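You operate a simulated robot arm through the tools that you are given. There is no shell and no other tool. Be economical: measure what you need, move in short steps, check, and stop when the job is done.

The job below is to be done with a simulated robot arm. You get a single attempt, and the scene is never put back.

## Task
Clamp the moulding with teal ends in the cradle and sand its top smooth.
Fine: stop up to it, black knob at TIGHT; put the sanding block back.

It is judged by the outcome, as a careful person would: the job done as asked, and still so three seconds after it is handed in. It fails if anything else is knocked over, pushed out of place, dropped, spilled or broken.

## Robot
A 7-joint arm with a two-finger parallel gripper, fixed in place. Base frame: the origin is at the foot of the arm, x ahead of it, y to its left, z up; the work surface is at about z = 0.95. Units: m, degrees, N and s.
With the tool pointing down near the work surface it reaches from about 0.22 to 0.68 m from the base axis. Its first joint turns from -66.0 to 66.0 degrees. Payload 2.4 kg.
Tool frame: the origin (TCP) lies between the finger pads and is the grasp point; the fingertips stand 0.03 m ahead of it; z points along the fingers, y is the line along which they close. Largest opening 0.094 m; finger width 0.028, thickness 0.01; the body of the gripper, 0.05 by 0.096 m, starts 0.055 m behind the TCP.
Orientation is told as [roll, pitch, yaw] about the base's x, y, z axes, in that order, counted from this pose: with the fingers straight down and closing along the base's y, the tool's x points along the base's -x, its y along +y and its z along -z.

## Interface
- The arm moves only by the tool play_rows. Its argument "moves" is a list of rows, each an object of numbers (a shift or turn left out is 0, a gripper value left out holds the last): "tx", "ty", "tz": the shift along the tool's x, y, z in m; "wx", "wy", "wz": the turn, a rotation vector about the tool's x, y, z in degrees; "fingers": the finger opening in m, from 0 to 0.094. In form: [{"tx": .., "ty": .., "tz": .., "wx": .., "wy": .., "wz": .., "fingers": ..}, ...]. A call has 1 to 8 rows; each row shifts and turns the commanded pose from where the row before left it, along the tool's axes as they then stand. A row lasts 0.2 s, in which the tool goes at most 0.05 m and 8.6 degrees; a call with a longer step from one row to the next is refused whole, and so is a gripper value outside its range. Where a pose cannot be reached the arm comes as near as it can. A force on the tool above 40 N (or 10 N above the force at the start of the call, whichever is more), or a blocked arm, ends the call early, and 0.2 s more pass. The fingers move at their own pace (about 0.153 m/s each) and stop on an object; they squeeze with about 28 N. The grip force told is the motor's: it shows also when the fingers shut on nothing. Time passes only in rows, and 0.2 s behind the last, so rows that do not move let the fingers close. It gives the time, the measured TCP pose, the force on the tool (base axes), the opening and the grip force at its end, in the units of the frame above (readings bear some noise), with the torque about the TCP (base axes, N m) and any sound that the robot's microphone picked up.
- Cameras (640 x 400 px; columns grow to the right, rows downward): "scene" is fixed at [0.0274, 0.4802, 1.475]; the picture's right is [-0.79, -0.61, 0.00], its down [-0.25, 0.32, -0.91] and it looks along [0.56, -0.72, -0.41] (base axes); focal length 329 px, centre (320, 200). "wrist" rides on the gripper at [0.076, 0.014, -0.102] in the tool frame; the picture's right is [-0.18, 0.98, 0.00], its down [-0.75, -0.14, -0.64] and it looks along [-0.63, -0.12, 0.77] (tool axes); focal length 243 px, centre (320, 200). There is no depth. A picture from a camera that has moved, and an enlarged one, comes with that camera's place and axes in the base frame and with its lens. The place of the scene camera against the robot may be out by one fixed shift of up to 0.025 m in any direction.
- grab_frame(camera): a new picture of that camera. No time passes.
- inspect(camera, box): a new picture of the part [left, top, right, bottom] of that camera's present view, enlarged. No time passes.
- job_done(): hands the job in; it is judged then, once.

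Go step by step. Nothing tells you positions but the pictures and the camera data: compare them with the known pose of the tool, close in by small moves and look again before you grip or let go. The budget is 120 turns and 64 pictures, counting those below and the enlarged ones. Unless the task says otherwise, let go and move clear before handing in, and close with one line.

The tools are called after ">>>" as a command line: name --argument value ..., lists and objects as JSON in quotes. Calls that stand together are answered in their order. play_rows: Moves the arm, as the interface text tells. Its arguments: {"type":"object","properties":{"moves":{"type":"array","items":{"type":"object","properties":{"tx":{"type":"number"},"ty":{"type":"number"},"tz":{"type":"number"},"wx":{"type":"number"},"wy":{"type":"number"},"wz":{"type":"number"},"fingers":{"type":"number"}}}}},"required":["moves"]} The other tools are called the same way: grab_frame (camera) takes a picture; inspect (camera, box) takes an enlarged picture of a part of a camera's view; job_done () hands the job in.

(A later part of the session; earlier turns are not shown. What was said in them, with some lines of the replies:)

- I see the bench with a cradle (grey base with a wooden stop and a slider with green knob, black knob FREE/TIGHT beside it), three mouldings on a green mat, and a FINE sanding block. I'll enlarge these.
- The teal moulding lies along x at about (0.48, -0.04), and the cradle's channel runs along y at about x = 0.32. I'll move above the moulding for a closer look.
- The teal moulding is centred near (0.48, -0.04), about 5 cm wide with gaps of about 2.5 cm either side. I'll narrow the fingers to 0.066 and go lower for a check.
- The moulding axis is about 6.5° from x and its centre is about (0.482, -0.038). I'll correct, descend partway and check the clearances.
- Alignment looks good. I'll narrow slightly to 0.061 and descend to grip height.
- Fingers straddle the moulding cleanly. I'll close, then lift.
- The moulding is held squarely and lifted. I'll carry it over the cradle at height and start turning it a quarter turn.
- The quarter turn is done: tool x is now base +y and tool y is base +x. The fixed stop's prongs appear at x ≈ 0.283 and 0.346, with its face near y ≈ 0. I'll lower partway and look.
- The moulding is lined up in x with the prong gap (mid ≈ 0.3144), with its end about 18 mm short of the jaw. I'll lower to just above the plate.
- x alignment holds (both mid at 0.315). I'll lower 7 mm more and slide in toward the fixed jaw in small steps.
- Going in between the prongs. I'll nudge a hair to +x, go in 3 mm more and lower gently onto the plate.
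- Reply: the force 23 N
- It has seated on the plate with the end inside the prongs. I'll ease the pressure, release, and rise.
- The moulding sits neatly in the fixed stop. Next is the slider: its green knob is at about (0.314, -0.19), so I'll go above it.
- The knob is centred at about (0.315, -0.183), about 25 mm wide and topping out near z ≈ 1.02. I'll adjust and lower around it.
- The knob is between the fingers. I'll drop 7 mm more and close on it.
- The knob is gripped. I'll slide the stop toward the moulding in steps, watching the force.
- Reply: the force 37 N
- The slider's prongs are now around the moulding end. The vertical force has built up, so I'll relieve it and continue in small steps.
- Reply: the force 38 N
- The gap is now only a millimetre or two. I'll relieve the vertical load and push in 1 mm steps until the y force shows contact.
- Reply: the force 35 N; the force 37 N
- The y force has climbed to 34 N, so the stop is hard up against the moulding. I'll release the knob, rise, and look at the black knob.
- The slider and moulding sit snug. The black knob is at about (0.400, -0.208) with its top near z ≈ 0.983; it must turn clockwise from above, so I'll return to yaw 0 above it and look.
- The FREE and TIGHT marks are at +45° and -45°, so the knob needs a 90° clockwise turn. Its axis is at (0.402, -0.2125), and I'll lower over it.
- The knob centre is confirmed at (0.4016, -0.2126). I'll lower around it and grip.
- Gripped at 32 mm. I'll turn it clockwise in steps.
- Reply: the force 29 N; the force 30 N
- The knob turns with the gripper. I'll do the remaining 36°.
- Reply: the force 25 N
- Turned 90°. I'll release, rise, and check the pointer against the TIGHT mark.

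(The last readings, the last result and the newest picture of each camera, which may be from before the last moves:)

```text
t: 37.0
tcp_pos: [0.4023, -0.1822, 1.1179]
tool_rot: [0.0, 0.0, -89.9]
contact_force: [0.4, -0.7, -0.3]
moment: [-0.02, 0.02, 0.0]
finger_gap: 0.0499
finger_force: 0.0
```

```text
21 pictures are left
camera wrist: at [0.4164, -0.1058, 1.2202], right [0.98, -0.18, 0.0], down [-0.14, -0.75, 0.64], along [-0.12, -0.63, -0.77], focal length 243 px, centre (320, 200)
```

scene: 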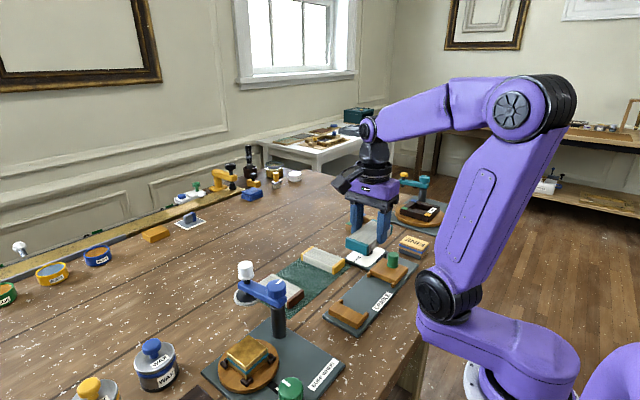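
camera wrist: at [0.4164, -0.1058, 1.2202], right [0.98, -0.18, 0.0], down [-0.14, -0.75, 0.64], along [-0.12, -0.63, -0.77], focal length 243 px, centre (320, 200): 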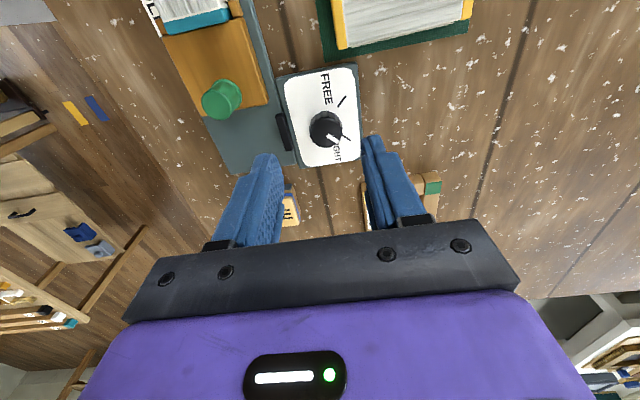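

>>> inspect --camera "wrist" --box '[280, 70, 376, 170]'

```text
4.00 times, centred on (328, 120) of wrist
camera zoom: at [0.4164, -0.1058, 1.2202], right [0.98, -0.18, 0.0], down [-0.14, -0.75, 0.64], along [-0.12, -0.63, -0.77], focal length 970 px, centre (288, 520)
```

zoom: 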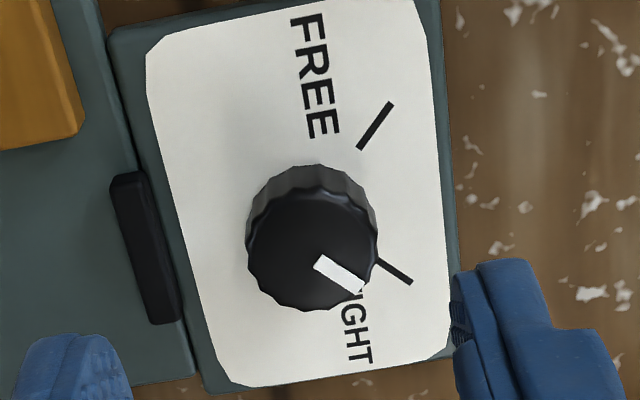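

The pointer is parallel with the TIGHT mark, so the clamp is set. Next I'll go to the FINE block at about (0.311, -0.313), back at yaw 0.

>>> play_rows --moves '[{"wz": -8.5, "fingers": 0.066}, {"wz": -8.5}, {"wz": -8.5}, {"wz": -8.5}, {"wz": -8.5}, {"wz": -8.5}, {"wz": -8.5}, {"wz": -8.5}]'

>>> play_rows --moves '[{"wz": -8.5}, {"wz": -8.5}, {"wz": -5}, {"tx": 0.03, "ty": -0.037}, {"tx": 0.03, "ty": -0.037}, {"tx": 0.03, "ty": -0.037}, {"ty": -0.018}, {}]'

>>> grab_frame --camera "wrist"

```text
t: 38.8
tcp_pos: [0.4022, -0.1849, 1.116]
tool_rot: [-0.1, 0.0, -21.8]
contact_force: [0.3, -1.1, 0.9]
moment: [0.01, 0.0, -0.05]
finger_gap: 0.0662
finger_force: 0.0
```

```text
t: 40.6
tcp_pos: [0.3124, -0.3137, 1.1156]
tool_rot: [0.0, 0.0, 0.0]
contact_force: [-0.4, -0.3, 0.3]
moment: [0.01, -0.03, 0.01]
finger_gap: 0.0657
finger_force: 0.1
```

```text
19 pictures are left
camera wrist: at [0.2356, -0.2988, 1.2187], right [0.18, 0.98, 0.0], down [0.75, -0.14, 0.64], along [0.63, -0.12, -0.77], focal length 243 px, centre (320, 200)
```

wrist: 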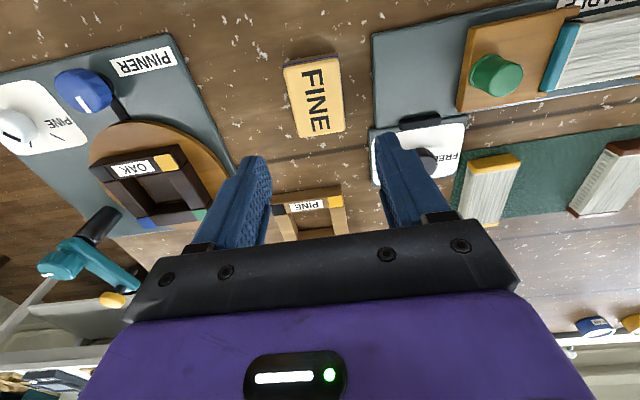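

The block is centred at (0.309, -0.315), 46 mm wide and near yaw -2°. I'll lower around it.

>>> play_rows --moves '[{"tx": 0.003, "ty": -0.001, "wz": 2}, {"tz": 0.04}, {"tz": 0.035}, {}]'

>>> inspect --camera "wrist" --box '[200, 20, 440, 220]'

>>> inspect --camera "scene" --box '[370, 200, 470, 270]'

```text
t: 41.6
tcp_pos: [0.3092, -0.313, 1.0413]
tool_rot: [0.0, 0.0, -2.0]
contact_force: [0.2, 0.0, 0.4]
moment: [-0.04, 0.0, -0.02]
finger_gap: 0.0662
finger_force: 0.1
```

```text
2.00 times, centred on (320, 120) of wrist
camera zoom: at [0.2322, -0.2963, 1.1442], right [0.22, 0.98, 0.0], down [0.75, -0.17, 0.64], along [0.63, -0.14, -0.77], focal length 485 px, centre (320, 360)
```

zoom: 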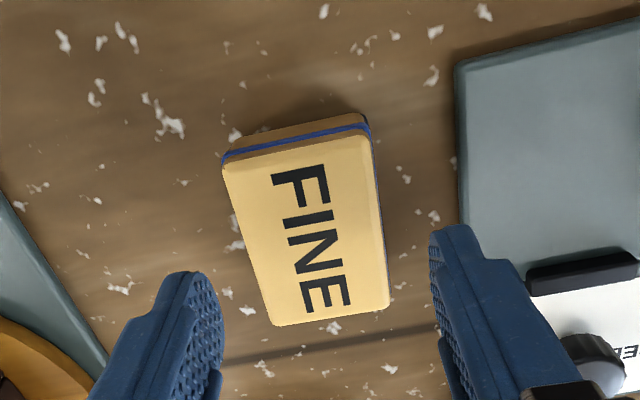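

```text
5.71 times, centred on (420, 235) of scene
camera zoom: at [0.0274, 0.4802, 1.475], right [-0.79, -0.61, 0.0], down [-0.25, 0.32, -0.91], along [0.56, -0.72, -0.41], focal length 1878 px, centre (-251, 0)
```

zoom: 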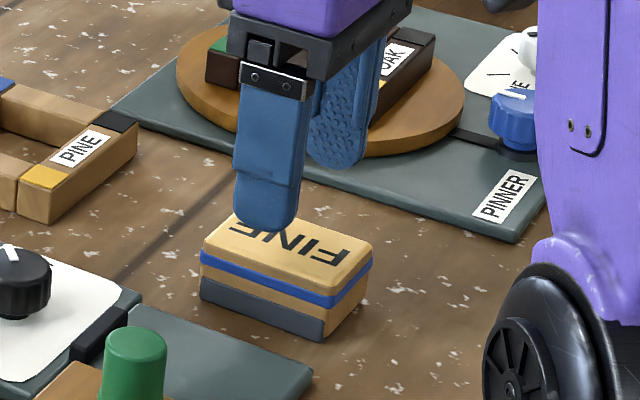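

Well centred within about 1 mm. I'll lower to grip height and close.

>>> play_rows --moves '[{"ty": -0.0012, "tz": 0.023, "wz": 0.6}, {"tz": 0.022}, {"fingers": 0.03}, {}, {}]'

>>> inspect --camera "scene" --box '[370, 200, 470, 270]'

```text
t: 42.8
tcp_pos: [0.3079, -0.3151, 0.9979]
tool_rot: [0.0, -0.1, -2.6]
contact_force: [-1.0, 3.4, 14.9]
moment: [0.17, 0.1, 0.12]
finger_gap: 0.0494
finger_force: 28.5
```

```text
5.71 times, centred on (420, 235) of scene
camera zoom: at [0.0272, 0.4805, 1.4749], right [-0.79, -0.61, 0.0], down [-0.25, 0.32, -0.91], along [0.56, -0.72, -0.41], focal length 1878 px, centre (-251, 0)
```

zoom: 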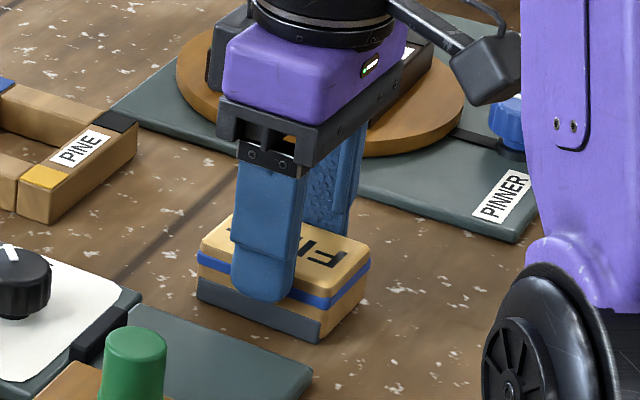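

The block is gripped (put-back pose ≈ (0.308, -0.315, 0.998), yaw -2.6). I'll lift and carry it over the moulding.

>>> play_rows --moves '[{"tz": -0.035}, {"tz": -0.04}, {"tz": -0.035}, {"wz": -2.6, "ty": 0.04}, {"ty": 0.045}, {"ty": 0.045}, {"ty": 0.045}, {"ty": 0.045}]'

>>> play_rows --moves '[{"ty": 0.042, "tx": -0.007}, {"tz": 0.035}, {"tz": 0.015}, {}]'

>>> inspect --camera "scene" --box '[310, 210, 440, 320]'

```text
t: 44.6
tcp_pos: [0.3102, -0.0963, 1.1046]
tool_rot: [-0.2, 0.0, 0.0]
contact_force: [0.0, 0.0, -0.6]
moment: [-0.02, 0.0, 0.01]
finger_gap: 0.0488
finger_force: 27.9
```

```text
t: 45.6
tcp_pos: [0.3169, -0.053, 1.0552]
tool_rot: [0.0, 0.0, 0.0]
contact_force: [0.2, 0.7, -0.4]
moment: [0.03, 0.0, -0.01]
finger_gap: 0.0489
finger_force: 28.1
```

```text
3.64 times, centred on (375, 265) of scene
camera zoom: at [0.0274, 0.4802, 1.475], right [-0.79, -0.61, 0.0], down [-0.25, 0.32, -0.91], along [0.56, -0.72, -0.41], focal length 1195 px, centre (120, -36)
```

zoom: 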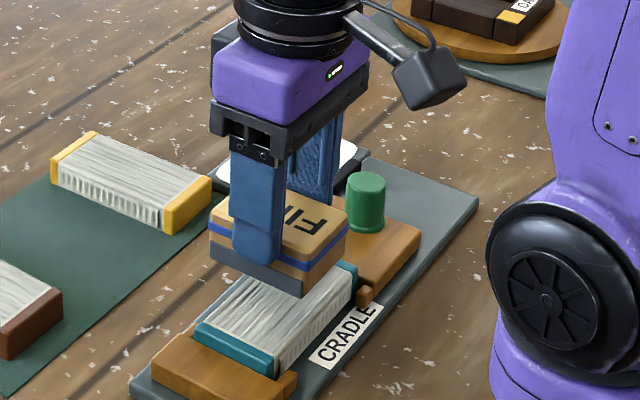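

The block is right over the moulding. I'll lower until light contact.

>>> play_rows --moves '[{"tz": 0.014}, {"tz": 0.006}, {"tz": 0.003}, {}]'

```text
t: 46.6
tcp_pos: [0.3171, -0.054, 1.0328]
tool_rot: [0.1, 0.0, 0.0]
contact_force: [0.0, 0.8, -1.4]
moment: [-0.04, 0.05, -0.04]
finger_gap: 0.0491
finger_force: 27.7
```

>>> play_rows --moves '[{"tz": 0.002}, {"tz": 0.0015}, {}]'

>>> play_rows --moves '[{"tz": 0.001}, {}]'

```text
t: 47.4
tcp_pos: [0.3176, -0.0541, 1.031]
tool_rot: [0.0, 0.0, -0.1]
contact_force: [0.7, 0.4, -0.4]
moment: [0.01, -0.03, 0.02]
finger_gap: 0.0488
finger_force: 27.8
```

```text
t: 48.0
tcp_pos: [0.3193, -0.0539, 1.0302]
tool_rot: [-0.1, -0.1, -0.1]
contact_force: [-2.5, -1.6, 18.2]
moment: [-0.08, 0.21, 0.02]
finger_gap: 0.0491
finger_force: 27.7
```

In contact at about 18 N. I'll begin with a gentle stroke along the moulding to see how it behaves.

>>> play_rows --moves '[{"tx": 0.002, "ty": 0.012}, {"ty": 0.012}, {"ty": 0.008}, {"ty": -0.015}, {"ty": -0.015}, {"ty": -0.015}, {"ty": -0.013}, {}]'

>>> inspect --camera "scene" --box '[310, 210, 440, 320]'

```text
t: 49.8
tcp_pos: [0.316, -0.0788, 1.0295]
tool_rot: [0.0, 0.1, 0.1]
contact_force: [0.0, 4.8, 10.7]
moment: [0.2, -0.07, 0.08]
finger_gap: 0.049
finger_force: 28.1
```

```text
3.64 times, centred on (375, 265) of scene
camera zoom: at [0.0272, 0.4804, 1.475], right [-0.79, -0.61, 0.0], down [-0.25, 0.32, -0.91], along [0.56, -0.72, -0.41], focal length 1195 px, centre (120, -36)
```

zoom: 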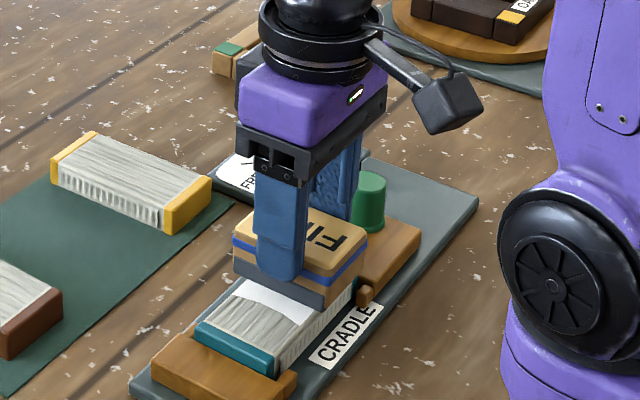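

Sanding works: a smooth pale patch shows where pressure was good. I'll add full strokes, reaching further toward the fixed end.

>>> play_rows --moves '[{"ty": 0.012}, {"ty": 0.012}, {"ty": 0.012}, {"ty": 0.012}, {"ty": 0.012}, {"ty": 0.006}, {}]'

>>> play_rows --moves '[{"ty": -0.012}, {"ty": -0.012}, {"ty": -0.012}, {"ty": -0.012}, {"ty": -0.012}, {"ty": -0.006}, {}]'

>>> inspect --camera "scene" --box '[310, 210, 440, 320]'

```text
t: 51.4
tcp_pos: [0.3168, -0.0133, 1.0294]
tool_rot: [0.0, -0.1, 0.0]
contact_force: [1.1, -6.2, 20.6]
moment: [-0.36, 0.03, 0.03]
finger_gap: 0.0487
finger_force: 27.8
```

```text
t: 53.0
tcp_pos: [0.3169, -0.0805, 1.0297]
tool_rot: [-0.1, -0.2, 0.0]
contact_force: [0.1, 7.8, 23.5]
moment: [0.32, 0.0, 0.02]
finger_gap: 0.049
finger_force: 28.2
```

```text
3.64 times, centred on (375, 265) of scene
camera zoom: at [0.0271, 0.4805, 1.4749], right [-0.79, -0.61, 0.0], down [-0.25, 0.32, -0.91], along [0.56, -0.72, -0.41], focal length 1195 px, centre (120, -36)
```

zoom: 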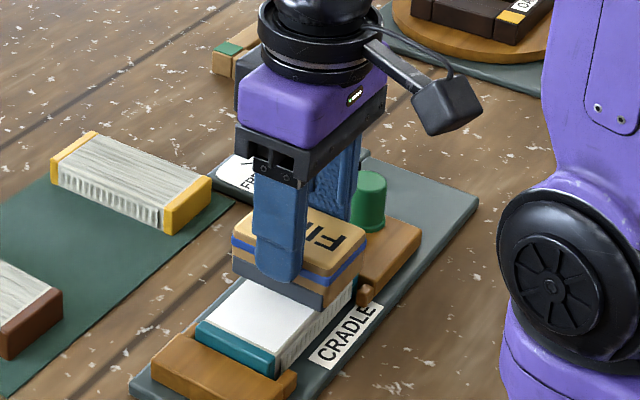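

The near half is smooth. One more pass, then I'll lift to view the whole top.

>>> play_rows --moves '[{"ty": -0.004}, {"ty": 0.014}, {"ty": 0.014}, {"ty": 0.014}, {"ty": 0.014}, {"ty": 0.012}, {}]'

>>> play_rows --moves '[{"ty": -0.014}, {"ty": -0.014}, {"ty": -0.014}, {"ty": -0.014}, {"ty": -0.01}, {"ty": 0.012}, {"ty": 0.012}, {"ty": 0.012}]'

>>> play_rows --moves '[{"tz": -0.03}, {"tz": -0.04}, {"tx": -0.04, "tz": -0.01}, {"tx": -0.045}, {"tx": -0.045}, {}]'

>>> inspect --camera "scene" --box '[310, 220, 430, 330]'

```text
t: 54.6
tcp_pos: [0.3162, -0.0147, 1.0301]
tool_rot: [0.0, 0.0, 0.0]
contact_force: [1.3, -0.3, 4.0]
moment: [-0.1, -0.03, 0.01]
finger_gap: 0.0488
finger_force: 27.8
```

```text
t: 56.4
tcp_pos: [0.3174, -0.0461, 1.0297]
tool_rot: [-0.1, -0.1, 0.0]
contact_force: [1.3, -4.4, 9.1]
moment: [-0.24, -0.04, -0.05]
finger_gap: 0.049
finger_force: 27.8
```

```text
t: 57.8
tcp_pos: [0.4463, -0.0443, 1.108]
tool_rot: [0.0, 0.0, 0.0]
contact_force: [0.7, 0.2, -0.2]
moment: [0.05, -0.02, 0.02]
finger_gap: 0.049
finger_force: 27.8
```

```text
3.64 times, centred on (370, 275) of scene
camera zoom: at [0.0274, 0.4802, 1.475], right [-0.79, -0.61, 0.0], down [-0.25, 0.32, -0.91], along [0.56, -0.72, -0.41], focal length 1195 px, centre (138, -73)
```

zoom: 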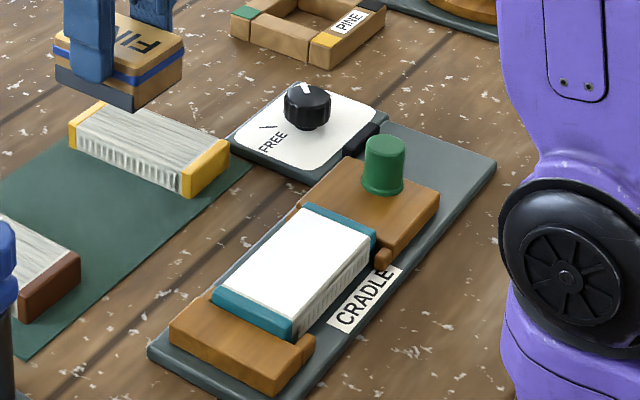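

The whole top is smooth white and the stop is still tight. I'll carry the block back to where it was.

>>> play_rows --moves '[{"ty": -0.0386, "tx": 0.0197}, {"ty": -0.0386, "tx": 0.0197}, {"ty": -0.0386, "tx": 0.0197}, {"ty": -0.0386, "tx": 0.0197}, {"ty": -0.0386, "tx": 0.0197}, {"ty": -0.0386, "tx": 0.0197}, {"ty": -0.0386, "tx": 0.0197, "wz": 2.6}, {}]'

>>> play_rows --moves '[{"tz": 0.04}, {"tz": 0.04}, {"tz": 0.02}, {}]'

>>> inspect --camera "scene" --box '[370, 200, 470, 270]'

```text
t: 59.6
tcp_pos: [0.3059, -0.316, 1.1082]
tool_rot: [0.0, 0.0, -2.5]
contact_force: [-0.2, -0.6, -0.4]
moment: [0.01, -0.02, 0.0]
finger_gap: 0.0491
finger_force: 27.8
```

```text
t: 60.6
tcp_pos: [0.3082, -0.3154, 1.0065]
tool_rot: [-0.1, -0.1, -2.6]
contact_force: [-0.4, 0.2, 0.1]
moment: [-0.01, 0.0, 0.0]
finger_gap: 0.0487
finger_force: 28.3
```

```text
5.71 times, centred on (420, 235) of scene
camera zoom: at [0.0274, 0.4802, 1.475], right [-0.79, -0.61, 0.0], down [-0.25, 0.32, -0.91], along [0.56, -0.72, -0.41], focal length 1878 px, centre (-251, 0)
```

zoom: 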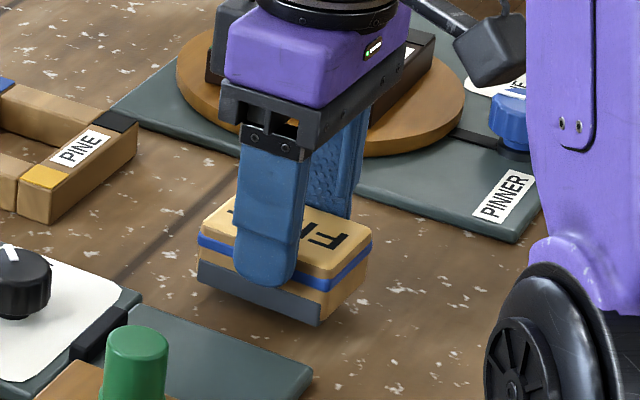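

>>> play_rows --moves '[{"tz": 0.006}, {"tz": 0.0015}, {}]'

>>> play_rows --moves '[{"tz": 0.001}, {}]'

```text
t: 61.4
tcp_pos: [0.3079, -0.3152, 1.0006]
tool_rot: [0.0, 0.0, -2.6]
contact_force: [-0.6, 0.4, -1.3]
moment: [0.0, 0.02, -0.01]
finger_gap: 0.0491
finger_force: 28.0
```

```text
t: 62.0
tcp_pos: [0.307, -0.3149, 0.9996]
tool_rot: [0.0, 0.0, -2.6]
contact_force: [0.8, -0.5, -1.1]
moment: [0.04, 0.0, -0.01]
finger_gap: 0.0492
finger_force: 28.3
```

>>> play_rows --moves '[{"tz": 0.001}, {}]'

>>> play_rows --moves '[{"tz": 0.0005}, {}]'

```text
t: 62.6
tcp_pos: [0.3096, -0.3145, 0.9998]
tool_rot: [0.1, 0.0, -2.7]
contact_force: [0.6, 0.2, -0.7]
moment: [0.0, -0.01, -0.02]
finger_gap: 0.0491
finger_force: 28.0
```

```text
t: 63.2
tcp_pos: [0.308, -0.3145, 0.9986]
tool_rot: [0.0, -0.1, -2.5]
contact_force: [0.3, 0.4, -0.5]
moment: [-0.03, 0.0, 0.01]
finger_gap: 0.0488
finger_force: 28.6
```

>>> play_rows --moves '[{"tz": 0.0007}, {}]'

>>> play_rows --moves '[{"tz": 0.0007}, {}]'

```text
t: 63.8
tcp_pos: [0.3083, -0.3161, 0.9972]
tool_rot: [0.0, 0.0, -2.7]
contact_force: [-1.2, -0.7, -1.0]
moment: [0.0, -0.01, 0.03]
finger_gap: 0.049
finger_force: 27.8
```

```text
t: 64.4
tcp_pos: [0.3082, -0.316, 0.9983]
tool_rot: [0.0, 0.1, -2.5]
contact_force: [0.9, 0.1, -0.2]
moment: [-0.02, 0.0, 0.01]
finger_gap: 0.0492
finger_force: 27.9
```

>>> play_rows --moves '[{"tz": 0.0008}, {}]'

>>> play_rows --moves '[{"tz": 0.0008}, {}]'

>>> inspect --camera "scene" --box '[370, 200, 470, 270]'

```text
t: 65.0
tcp_pos: [0.3081, -0.3153, 0.9966]
tool_rot: [0.0, 0.0, -2.6]
contact_force: [-0.5, 0.9, -0.1]
moment: [0.0, -0.01, -0.01]
finger_gap: 0.0488
finger_force: 28.1
```

```text
t: 65.6
tcp_pos: [0.3078, -0.3162, 0.9964]
tool_rot: [-0.1, -0.1, -2.6]
contact_force: [-1.0, 1.0, 11.5]
moment: [0.1, 0.01, 0.02]
finger_gap: 0.0491
finger_force: 28.2
```

```text
5.71 times, centred on (420, 235) of scene
camera zoom: at [0.0272, 0.4803, 1.475], right [-0.79, -0.61, 0.0], down [-0.25, 0.32, -0.91], along [0.56, -0.72, -0.41], focal length 1878 px, centre (-251, 0)
```

zoom: 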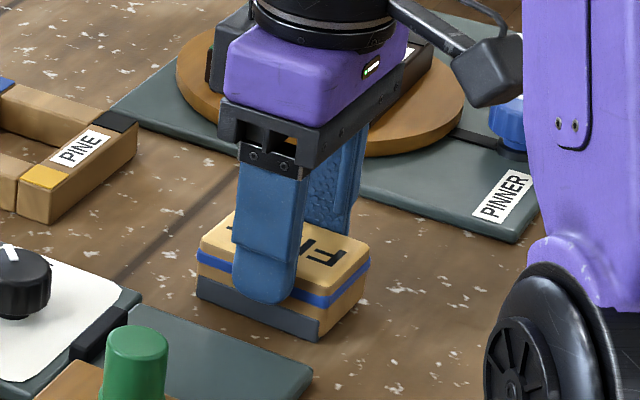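

The block is down, matching its original place. I'll release and rise clear.

>>> play_rows --moves '[{"fingers": 0.066}, {}, {"tz": -0.03}, {"tz": -0.045}, {"tz": -0.045}, {"tz": -0.045}, {"tz": -0.045}, {}]'

>>> grab_frame --camera "wrist"

>>> inspect --camera "scene" --box '[220, 190, 480, 350]'

```text
t: 67.4
tcp_pos: [0.3072, -0.3157, 1.2069]
tool_rot: [0.1, -0.1, -2.6]
contact_force: [0.5, -0.3, -0.6]
moment: [0.01, -0.01, 0.0]
finger_gap: 0.0659
finger_force: 0.0
```

```text
9 pictures are left
camera wrist: at [0.2321, -0.2975, 1.309], right [0.23, 0.97, 0.0], down [0.75, -0.18, 0.64], along [0.62, -0.15, -0.77], focal length 243 px, centre (320, 200)
```

wrist: 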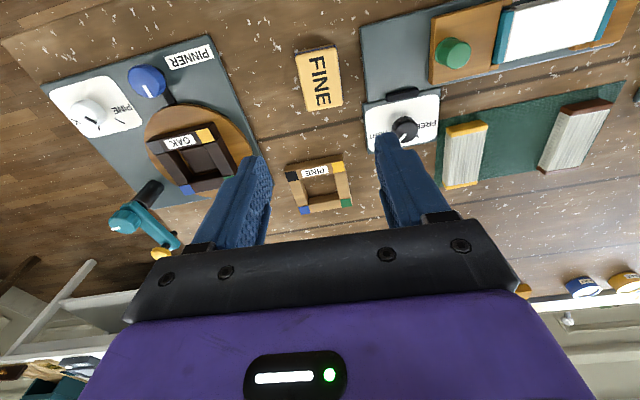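

```text
2.46 times, centred on (350, 270) of scene
camera zoom: at [0.0274, 0.4802, 1.475], right [-0.79, -0.61, 0.0], down [-0.25, 0.32, -0.91], along [0.56, -0.72, -0.41], focal length 809 px, centre (246, 28)
```

zoom: 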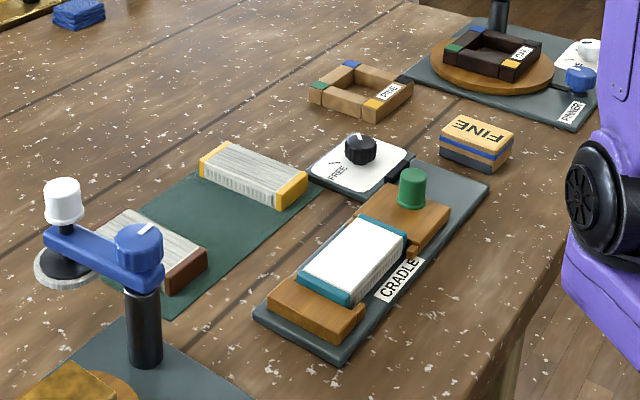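

Everything is in place: the moulding is clamped and smooth, the stop is up to it, the knob is at TIGHT, and the FINE block is back in its spot. The gripper is clear, so I'm handing in.

>>> job_done

```text
The job is handed in.
```

The teal-ended moulding is clamped in the cradle with the stop up to it and the black knob at TIGHT; its top is sanded smooth with the FINE block, which is back in its place.
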